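You operate a simulated robot arm through the tools that you are given. There is no shell and no other tool. Be economical: measure what you need, move in short steps, check, and stop when the job is done.

Carry out the task below with a simulated robot arm. There is one attempt and no reset: what you move stays moved.

TASK
Stack the electrode marked "2" from the top of the green bench on top of the electrode marked "step".
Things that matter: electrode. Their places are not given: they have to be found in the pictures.

It is judged by the outcome, as a careful person would: the job done as asked, and still so three seconds after it is handed in. It fails if anything else is knocked over, pushed out of place, dropped, spilled or broken.

THE ROBOT
A 7-joint arm with a two-finger parallel gripper, fixed in place. Base frame: the origin is at the foot of the arm, x ahead of it, y to its left, z up; the work surface is at about z = 0. Lengths are in m, angles in degrees, forces in N, time in s.
With the tool pointing down near the work surface it reaches from about 0.22 to 0.58 m from the base axis. Its first joint turns from -66.0 to 66.0 degrees. Payload 2.5 kg.
Tool frame: the origin (TCP) lies between the finger pads and is the grasp point; the fingertips stand 0.023 m ahead of it; z points along the fingers, y is the line along which they close. The gripper opens to 0.094 m. The fingers are 0.038 m wide and 0.01 m thick; the gripper's body (0.054 by 0.096 m) begins 0.039 m behind the TCP.
Orientation is that of the tool frame in the base frame, as [roll, pitch, yaw] about the fixed x, y, z axes, in that order (R = Rz(yaw) Ry(pitch) Rx(roll)). With the fingers straight down and closing along the base's y, the tool's x points along the base's -x, its y along +y and its z along -z.

THE INTERFACE
- The arm moves only by the tool move_arm. Its argument "moves" is one flat list of numbers, 7 for each row, row after row: the turn, a rotation vector about the tool's x, y, z in degrees, then the shift along the tool's x, y, z in m, then the finger opening in m, from 0 to 0.094. In form: [wx, wy, wz, tx, ty, tz, grip, wx, wy, wz, tx, ty, tz, grip, ...]. A call has 1 to 8 rows; each row shifts and turns the commanded pose from where the row before left it, along the tool's axes as they then stand. A row lasts 0.2 s, in which the tool goes at most 0.05 m and 8.6 degrees; a call with a longer step from one row to the next is refused whole, and so is a gripper value outside its range. A pose out of reach is approached as far as the arm can. The call stops where the force on the tool passes 40 N (or 10 N more than at its start, if that is more) or the arm is blocked; 0.2 s more then pass. The fingers move at their own pace (about 0.108 m/s each) and stop on an object; they squeeze with about 21 N. The grip force told is the motor's: it shows also when the fingers shut on nothing. Time passes only in rows, and 0.2 s behind the last, so rows that do not move let the fingers close. It gives the time, the measured TCP pose, the force on the tool (base axes), the opening and the grip force at its end, in the units of the frame above (readings bear some noise).
- Cameras (640 x 400 px; columns grow to the right, rows downward): "scene" is fixed at [0.1107, -0.3996, 0.555]; the picture's right is [0.89, -0.45, 0.00], its down [-0.21, -0.42, -0.88] and it looks along [0.40, 0.79, -0.47] (base axes); focal length 342 px, centre (320, 200). "wrist" rides on the gripper at [-0.039, 0, -0.044] in the tool frame; the picture's right is [0.00, -1.00, 0.00], its down [0.97, 0.00, -0.24] and it looks along [0.24, 0.00, 0.97] (tool axes); focal length 218 px, centre (320, 200).
- capture(camera): a new picture of that camera. No time passes.
- point_at(camera, pixels): for up to 12 pixels [column, row] of the newest picture of that camera ("zoom" is the newest enlarged one), the place [x, y, z] in the base frame of the surface seen there, good to about 0.002 m. No time passes.
- inspect(camera, box): a new picture of the part [left, top, right, bottom] of that camera's present view, enlarged. No time passes.
- close_job(): hands the job in; it is judged then, once.

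Work in short steps. Measure before you move; look again where a grasp or a placing could have gone wrong, and mend it. You have 60 turns and 22 pictures in all, the two below and enlarged ones among them. Open the gripper and draw the arm clear of the work before you hand the job in, unless the task says otherwise; then end with one line.

The tools are called after "Emit:" as name(argument=value, ...) on one line, values as JSON. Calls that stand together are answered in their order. move_arm: Moves the arm, as the interface text tells. Its arguments: {"type":"object","properties":{"moves":{"type":"array"}},"required":["moves"]} The other tools are called the same way: capture (camera) takes a picture; point_at (camera, pixels) gives the place of the surface under pixels of a picture; inspect (camera, box) takes an enlarged picture of a part of a camera's view; close_job () hands the job in.

At the start:

```text
time: 0.0
ee_pos: [0.4363, 0.0172, 0.3362]
orientation: [179.9, 0.0, 180.0]
ft_force: [-0.2, 0.3, -0.1]
opening: 0.0938
grip_force: 0.1
```

scene: 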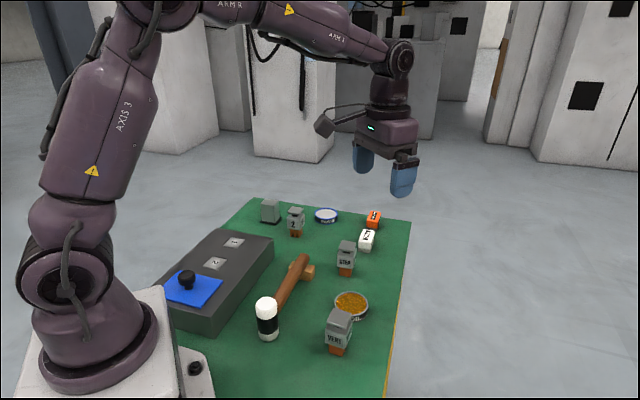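
wrist: 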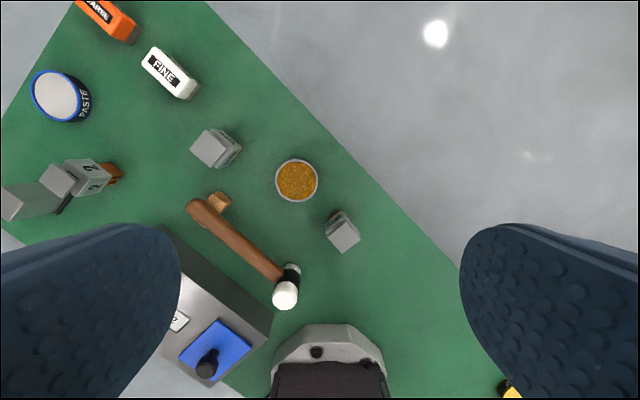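

I look closer at the electrodes near (296,220), (346,258), (338,330) to read the marks.

Emit:
inspect(camera="scene", box=[240, 190, 400, 290])

Emit:
inspect(camera="scene", box=[280, 280, 400, 360])

Emit:
inspect(camera="wrist", box=[0, 100, 260, 240])

```text
4.00 times, centred on (320, 240) of scene
```

zoom: 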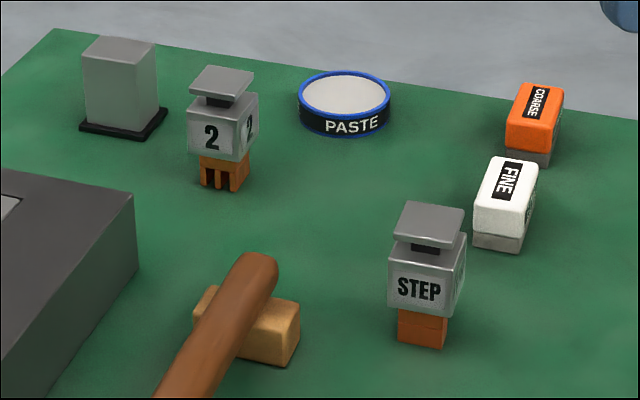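

```text
5.00 times, centred on (340, 320) of scene
```

zoom: 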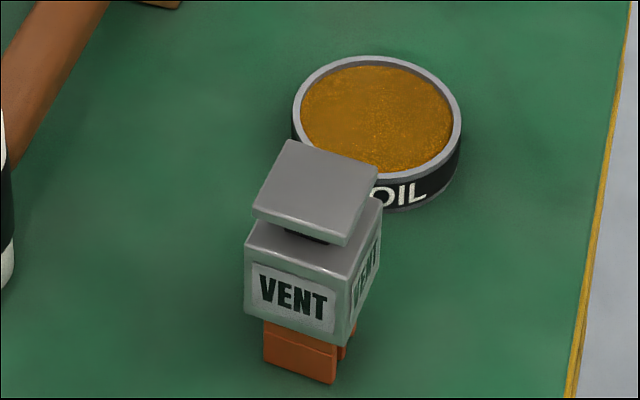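

```text
2.46 times, centred on (130, 170) of wrist
```

zoom: 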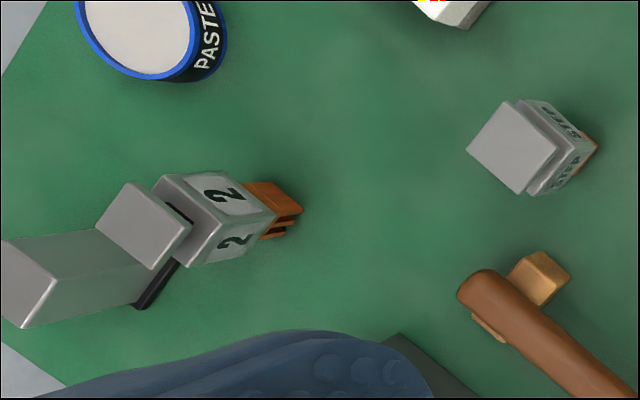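

I measure the plate corners and body corners of "2" and "STEP" in the newest wrist zoom.

Emit:
point_at(camera="zoom", pixels=[[134, 186], [101, 221], [152, 264], [188, 228], [507, 105], [470, 147], [518, 190], [554, 150], [222, 205], [235, 240], [300, 212], [590, 146]])

Emit:
inspect(camera="scene", box=[256, 195, 320, 245])

```text
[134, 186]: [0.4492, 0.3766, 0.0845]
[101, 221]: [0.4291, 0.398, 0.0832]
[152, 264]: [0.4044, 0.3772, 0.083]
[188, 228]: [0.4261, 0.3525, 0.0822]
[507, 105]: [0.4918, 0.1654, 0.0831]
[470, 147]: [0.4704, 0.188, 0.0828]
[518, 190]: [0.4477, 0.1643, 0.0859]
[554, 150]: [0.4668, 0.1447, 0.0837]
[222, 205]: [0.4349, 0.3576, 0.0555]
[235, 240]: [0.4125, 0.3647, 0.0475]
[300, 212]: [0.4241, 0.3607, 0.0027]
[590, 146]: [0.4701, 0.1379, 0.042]
```

```text
8.00 times, centred on (288, 220) of scene
```

zoom: 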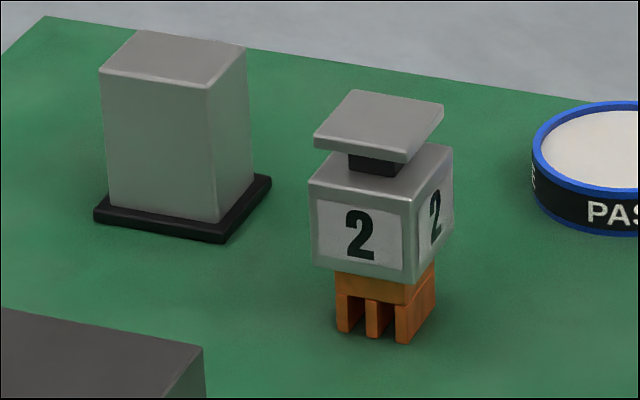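

Now the surrounding of "2": I measure the grey block's edges and the "2" body in this scene zoom.

Emit:
point_at(camera="zoom", pixels=[[104, 70], [207, 85], [243, 48], [222, 238], [268, 180], [314, 190], [408, 202], [449, 152], [408, 278], [314, 260], [400, 338], [540, 190]])

```text
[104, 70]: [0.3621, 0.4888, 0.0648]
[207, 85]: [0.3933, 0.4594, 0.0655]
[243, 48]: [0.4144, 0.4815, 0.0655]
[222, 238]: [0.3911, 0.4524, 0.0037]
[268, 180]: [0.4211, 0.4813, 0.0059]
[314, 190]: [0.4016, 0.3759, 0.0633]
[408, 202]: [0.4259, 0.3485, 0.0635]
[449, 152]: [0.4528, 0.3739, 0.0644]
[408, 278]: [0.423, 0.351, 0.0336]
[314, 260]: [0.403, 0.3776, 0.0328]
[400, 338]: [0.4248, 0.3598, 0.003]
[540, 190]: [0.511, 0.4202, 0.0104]
```

"2" body: centre (0.427,0.375), sides ≈0.037, yaw ≈43°, z 0.03–0.064; top 0.084. STEP plate centre (0.469,0.166), top 0.084, same yaw. I turn the tool 43° while lowering.

Emit:
move_arm(moves=[0, 0, -8.6, 0, 0, 0.016, 0.08, 0, 0, -8.6, 0, 0, 0.016, 0.08, 0, 0, -8.6, 0, 0, 0.016, 0.08, 0, 0, -8.6, 0, 0, 0.016, 0.08, 0, 0, -8.6, 0, 0, 0.016, 0.08])

Emit:
move_arm(moves=[0, 0, 0, -0.02966, 0.03348, 0.0125, 0.08, 0, 0, 0, -0.02966, 0.03348, 0.0125, 0.08, 0, 0, 0, -0.02966, 0.03348, 0.0125, 0.08, 0, 0, 0, -0.02966, 0.03348, 0.0125, 0.08, 0, 0, 0, -0.02966, 0.03348, 0.0125, 0.08, 0, 0, 0, -0.02966, 0.03348, 0.0125, 0.08, 0, 0, 0, -0.02966, 0.03348, 0.0125, 0.08, 0, 0, 0, -0.02966, 0.03348, 0.0125, 0.08])

Emit:
capture(camera="wrist")

```text
time: 1.2
ee_pos: [0.4362, 0.0169, 0.2568]
orientation: [-180.0, 0.0, -136.9]
ft_force: [0.3, 0.6, -0.1]
opening: 0.08
grip_force: 0.1
```

```text
time: 3.0
ee_pos: [0.4248, 0.3768, 0.1551]
orientation: [-180.0, 0.0, -137.1]
ft_force: [0.0, -0.3, -0.4]
opening: 0.0799
grip_force: 0.1
```

```text
15 pictures are left
```

wrist: 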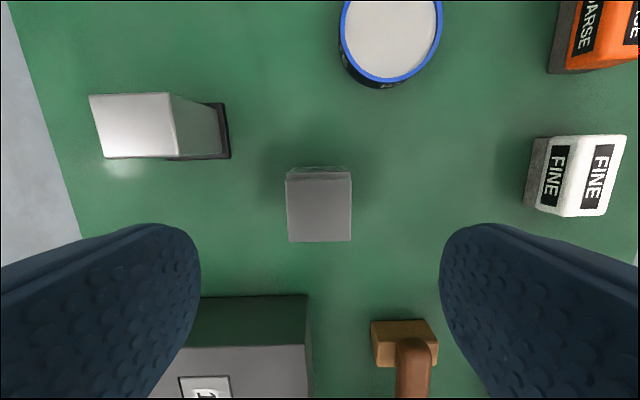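

The tool is square to "2" (plate at cols 286–352, rows 170–242). I check its centre from this near view.

Emit:
point_at(camera="wrist", pixels=[[289, 183], [349, 183], [349, 239], [290, 239], [319, 210], [319, 170], [300, 171], [340, 171]])

```text
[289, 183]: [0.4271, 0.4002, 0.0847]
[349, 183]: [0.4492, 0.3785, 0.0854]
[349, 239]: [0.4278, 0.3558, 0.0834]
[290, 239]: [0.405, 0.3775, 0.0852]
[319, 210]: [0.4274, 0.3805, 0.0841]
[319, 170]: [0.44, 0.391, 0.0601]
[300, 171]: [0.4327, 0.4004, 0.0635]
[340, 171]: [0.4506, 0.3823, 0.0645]
```

Centre ≈(0.427,0.376). Small correction, then down to TCP z ≈0.053 so the pads hold the body.

Emit:
move_arm(moves=[0, 0, 0, -0.0014, -0.002, 0.03, 0.08, 0, 0, 0, 0, 0, 0.03, 0.08, 0, 0, 0, 0, 0, 0.025, 0.08, 0, 0, 0, 0, 0, 0.0165, 0.08, 0, 0, 0, 0, 0, 0, 0.08])

```text
time: 4.2
ee_pos: [0.4282, 0.3752, 0.0535]
orientation: [179.9, 0.0, -137.0]
ft_force: [-0.3, -0.2, 0.3]
opening: 0.0798
grip_force: 0.0
```

At grasp height with no contact force; now I close the fingers.

Emit:
move_arm(moves=[0, 0, 0, 0, 0, 0, 0.05, 0, 0, 0, 0, 0, 0, 0.03, 0, 0, 0, 0, 0, 0, 0.02, 0, 0, 0, 0, 0, 0, 0.02])

Emit:
capture(camera="scene")

```text
time: 5.2
ee_pos: [0.4292, 0.3744, 0.0531]
orientation: [180.0, 0.1, -137.1]
ft_force: [-1.7, 1.9, 0.6]
opening: 0.0399
grip_force: 20.8
```

```text
14 pictures are left
```

scene: 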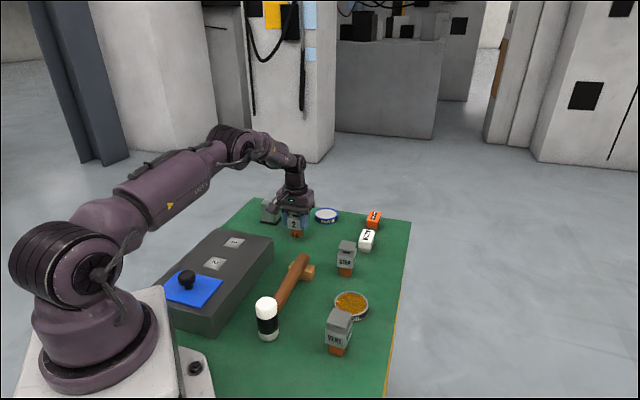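

Body is held at 0.040 m, 21 N. I lift straight up 0.12 m.

Emit:
move_arm(moves=[0, 0, 0, 0, 0, -0.01, 0.02, 0, 0, 0, 0, 0, -0.02, 0.02, 0, 0, 0, 0, 0, -0.03, 0.02, 0, 0, 0, 0, 0, -0.03, 0.02, 0, 0, 0, 0, 0, -0.03, 0.02, 0, 0, 0, 0, 0, 0, 0.02])

Emit:
inspect(camera="scene", box=[230, 120, 390, 220])

```text
time: 6.6
ee_pos: [0.4288, 0.3754, 0.1745]
orientation: [-179.9, -0.1, -137.0]
ft_force: [0.4, -0.9, -5.6]
opening: 0.0399
grip_force: 21.3
```

```text
4.00 times, centred on (310, 170) of scene
```

zoom: 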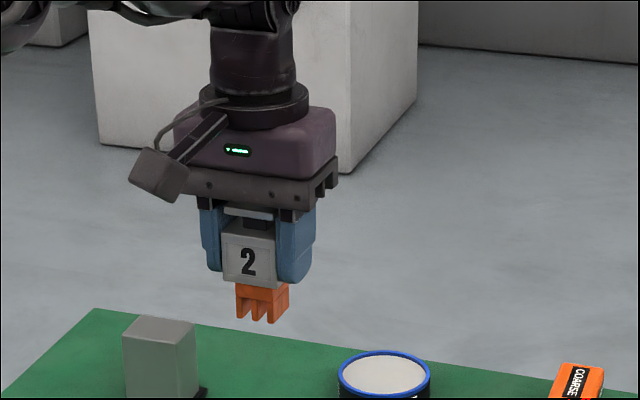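

"2" is securely held and level. Before carrying it over, I measure STEP precisely from the scene camera.

Emit:
inspect(camera="scene", box=[314, 232, 378, 282])

```text
8.00 times, centred on (346, 257) of scene
```

zoom: 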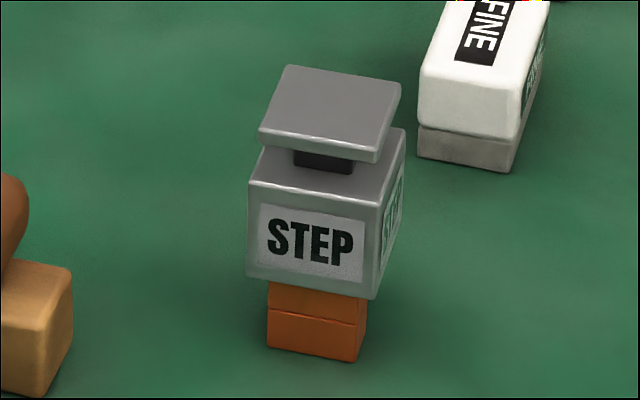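

Emit:
point_at(camera="zoom", pixels=[[287, 70], [396, 85], [374, 146], [264, 132], [330, 107], [252, 181], [377, 202], [402, 134], [270, 345], [357, 358]])

```text
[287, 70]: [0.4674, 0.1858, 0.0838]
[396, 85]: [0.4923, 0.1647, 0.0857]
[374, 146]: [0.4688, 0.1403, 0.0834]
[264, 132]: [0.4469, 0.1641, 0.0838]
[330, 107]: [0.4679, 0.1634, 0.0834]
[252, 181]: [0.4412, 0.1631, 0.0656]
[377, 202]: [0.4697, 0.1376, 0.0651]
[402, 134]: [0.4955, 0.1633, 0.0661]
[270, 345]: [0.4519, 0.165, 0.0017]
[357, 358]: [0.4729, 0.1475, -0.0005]
```

STEP plate centre ≈(0.4688,0.164), top 0.084. I carry "2" there at the present height (foot at ≈0.12).

Emit:
move_arm(moves=[0, 0, 0, 0.01, -0.0158, 0, 0.02, 0, 0, 0, 0.0191, -0.0303, 0, 0.02, 0, 0, 0, 0.0191, -0.0303, 0, 0.02, 0, 0, 0, 0.0191, -0.0303, 0, 0.02, 0, 0, 0, 0.0191, -0.0303, 0, 0.02, 0, 0, 0, 0.0191, -0.0303, 0, 0.02, 0, 0, 0, 0.0093, -0.0145, 0, 0.02, 0, 0, 0, 0, 0, 0, 0.02])

Emit:
inspect(camera="scene", box=[282, 190, 410, 290])

```text
time: 8.4
ee_pos: [0.4685, 0.1635, 0.1741]
orientation: [180.0, 0.0, -136.9]
ft_force: [0.5, 0.5, -5.0]
opening: 0.0399
grip_force: 21.3
```

```text
4.00 times, centred on (346, 240) of scene
```

zoom: 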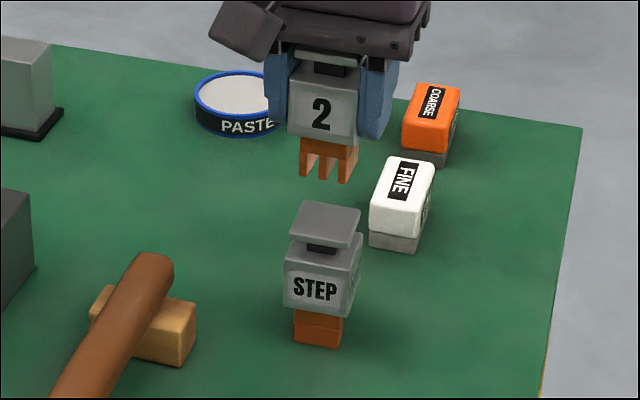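

The foot hangs over STEP's plate. I lower 0.030 (7 mm gap left) and look.

Emit:
move_arm(moves=[0, 0, 0, 0, 0, 0.015, 0.02, 0, 0, 0, 0, 0, 0.015, 0.02, 0, 0, 0, 0, 0, 0, 0.02])

Emit:
inspect(camera="scene", box=[306, 210, 386, 260])

```text
time: 9.2
ee_pos: [0.4688, 0.1637, 0.1444]
orientation: [-180.0, 0.0, -137.0]
ft_force: [0.0, -0.2, -6.5]
opening: 0.0398
grip_force: 20.4
```

```text
8.00 times, centred on (346, 235) of scene
```

zoom: 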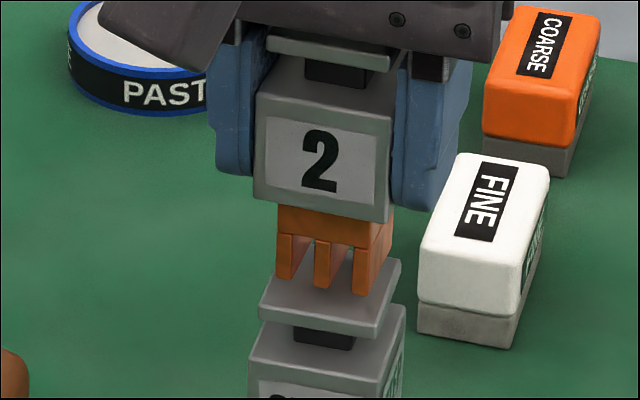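

Foot and plate line up (margins about 2–4 mm all round); I nudge 1 mm to the right and lower until contact in fine steps.

Emit:
move_arm(moves=[0, 0, 0, 0, -0.0008, 0.003, 0.02, 0, 0, 0, 0, 0, 0.0025, 0.02, 0, 0, 0, 0, 0, 0, 0.02])

Emit:
inspect(camera="scene", box=[306, 210, 386, 260])

```text
time: 10.0
ee_pos: [0.4693, 0.1622, 0.1395]
orientation: [180.0, 0.0, -137.0]
ft_force: [-0.8, -0.5, -6.2]
opening: 0.0402
grip_force: 20.6
```

```text
8.00 times, centred on (346, 235) of scene
```

zoom: 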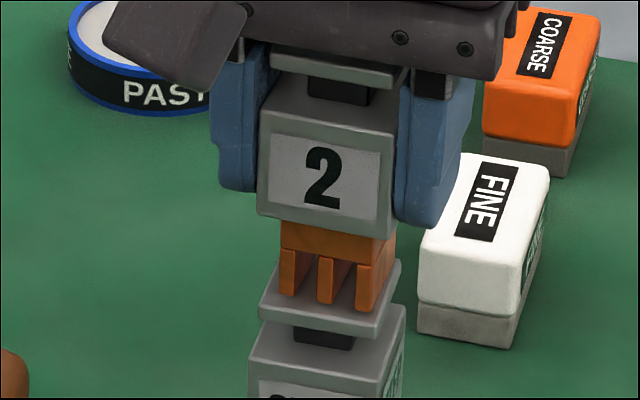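

About 2 mm of gap remains; I continue in 1 mm steps.

Emit:
move_arm(moves=[0, 0, 0, 0, 0, 0.001, 0.02, 0, 0, 0, 0, 0, 0.001, 0.02, 0, 0, 0, 0, 0, 0, 0.02])

```text
time: 10.8
ee_pos: [0.4701, 0.1632, 0.138]
orientation: [-180.0, 0.0, -137.0]
ft_force: [-0.9, -1.4, -2.0]
opening: 0.04
grip_force: 20.8
```

Force went from -6.2 to -2.0: the foot has begun to rest. One further half millimetre.

Emit:
move_arm(moves=[0, 0, 0, 0, 0, 0.0005, 0.02, 0, 0, 0, 0, 0, 0, 0.02])

Emit:
inspect(camera="scene", box=[306, 210, 386, 260])

```text
time: 11.4
ee_pos: [0.4697, 0.163, 0.137]
orientation: [-180.0, 0.1, -137.0]
ft_force: [-4.8, -2.6, 9.0]
opening: 0.0398
grip_force: 20.7
```

```text
8.00 times, centred on (346, 235) of scene
```

zoom: 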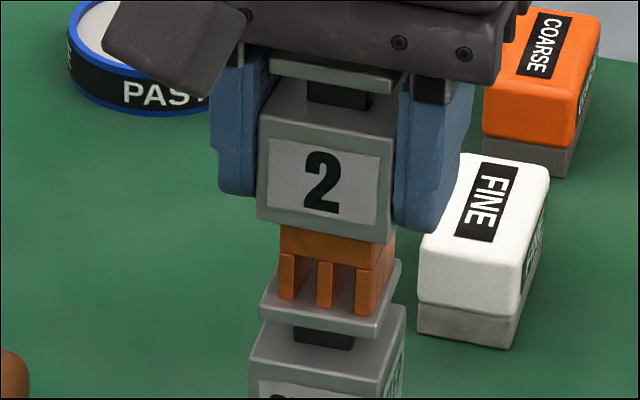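

The foot sits within the plate, pressing ~14 N. I relieve 0.5 mm, then open the fingers gently.

Emit:
move_arm(moves=[0, 0, 0, 0, 0, -0.0004, 0.02, 0, 0, 0, 0, 0, 0, 0.042, 0, 0, 0, 0, 0, 0, 0.046, 0, 0, 0, 0, 0, 0, 0.054, 0, 0, 0, 0, 0, 0, 0.064, 0, 0, 0, 0, 0, 0, 0.07, 0, 0, 0, 0, 0, 0, 0.07])

Emit:
inspect(camera="scene", box=[298, 200, 394, 280])

```text
time: 13.0
ee_pos: [0.4687, 0.1618, 0.1383]
orientation: [-180.0, -0.1, -137.0]
ft_force: [-0.2, 0.4, 0.6]
opening: 0.07
grip_force: 0.1
```

```text
5.00 times, centred on (346, 240) of scene
```

zoom: 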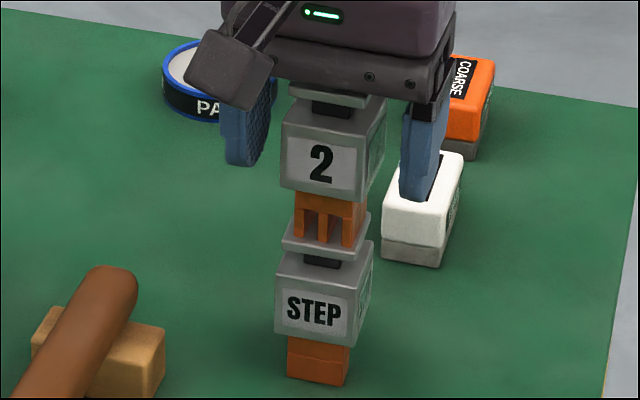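

"2" stands freely on STEP. I withdraw straight up.

Emit:
move_arm(moves=[0, 0, 0, 0, 0, -0.01, 0.07, 0, 0, 0, 0, 0, -0.025, 0.07, 0, 0, 0, 0, 0, -0.03, 0.07, 0, 0, 0, 0, 0, -0.03, 0.07, 0, 0, 0, 0, 0, -0.03, 0.08, 0, 0, 0, 0, 0, -0.03, 0.08, 0, 0, 0, 0.03, 0, 0, 0.08, 0, 0, 0, 0.03, 0, 0, 0.08])

Emit:
capture(camera="scene")

```text
time: 14.8
ee_pos: [0.4253, 0.1221, 0.2914]
orientation: [179.9, -0.1, -137.1]
ft_force: [0.3, 1.0, -0.2]
opening: 0.08
grip_force: 0.1
```

```text
6 pictures are left
```

scene: 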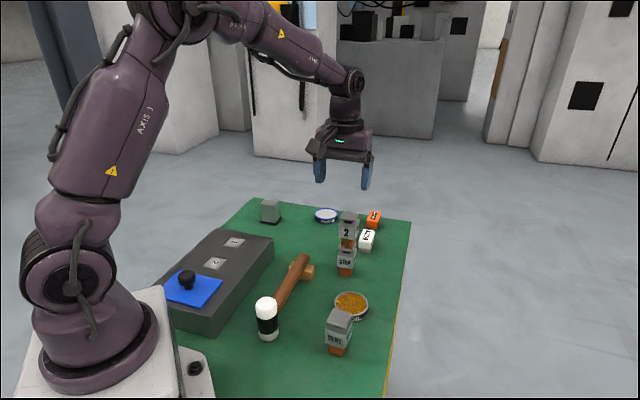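

The stack stands at (347,245), all else is in place, and the arm is clear; I hand in.

Emit:
close_job()

```text
The job is handed in.
```

Electrode "2" now stands on top of the electrode marked "step". In the last picture the stack was steady, nothing else had moved, and the gripper was open and clear.
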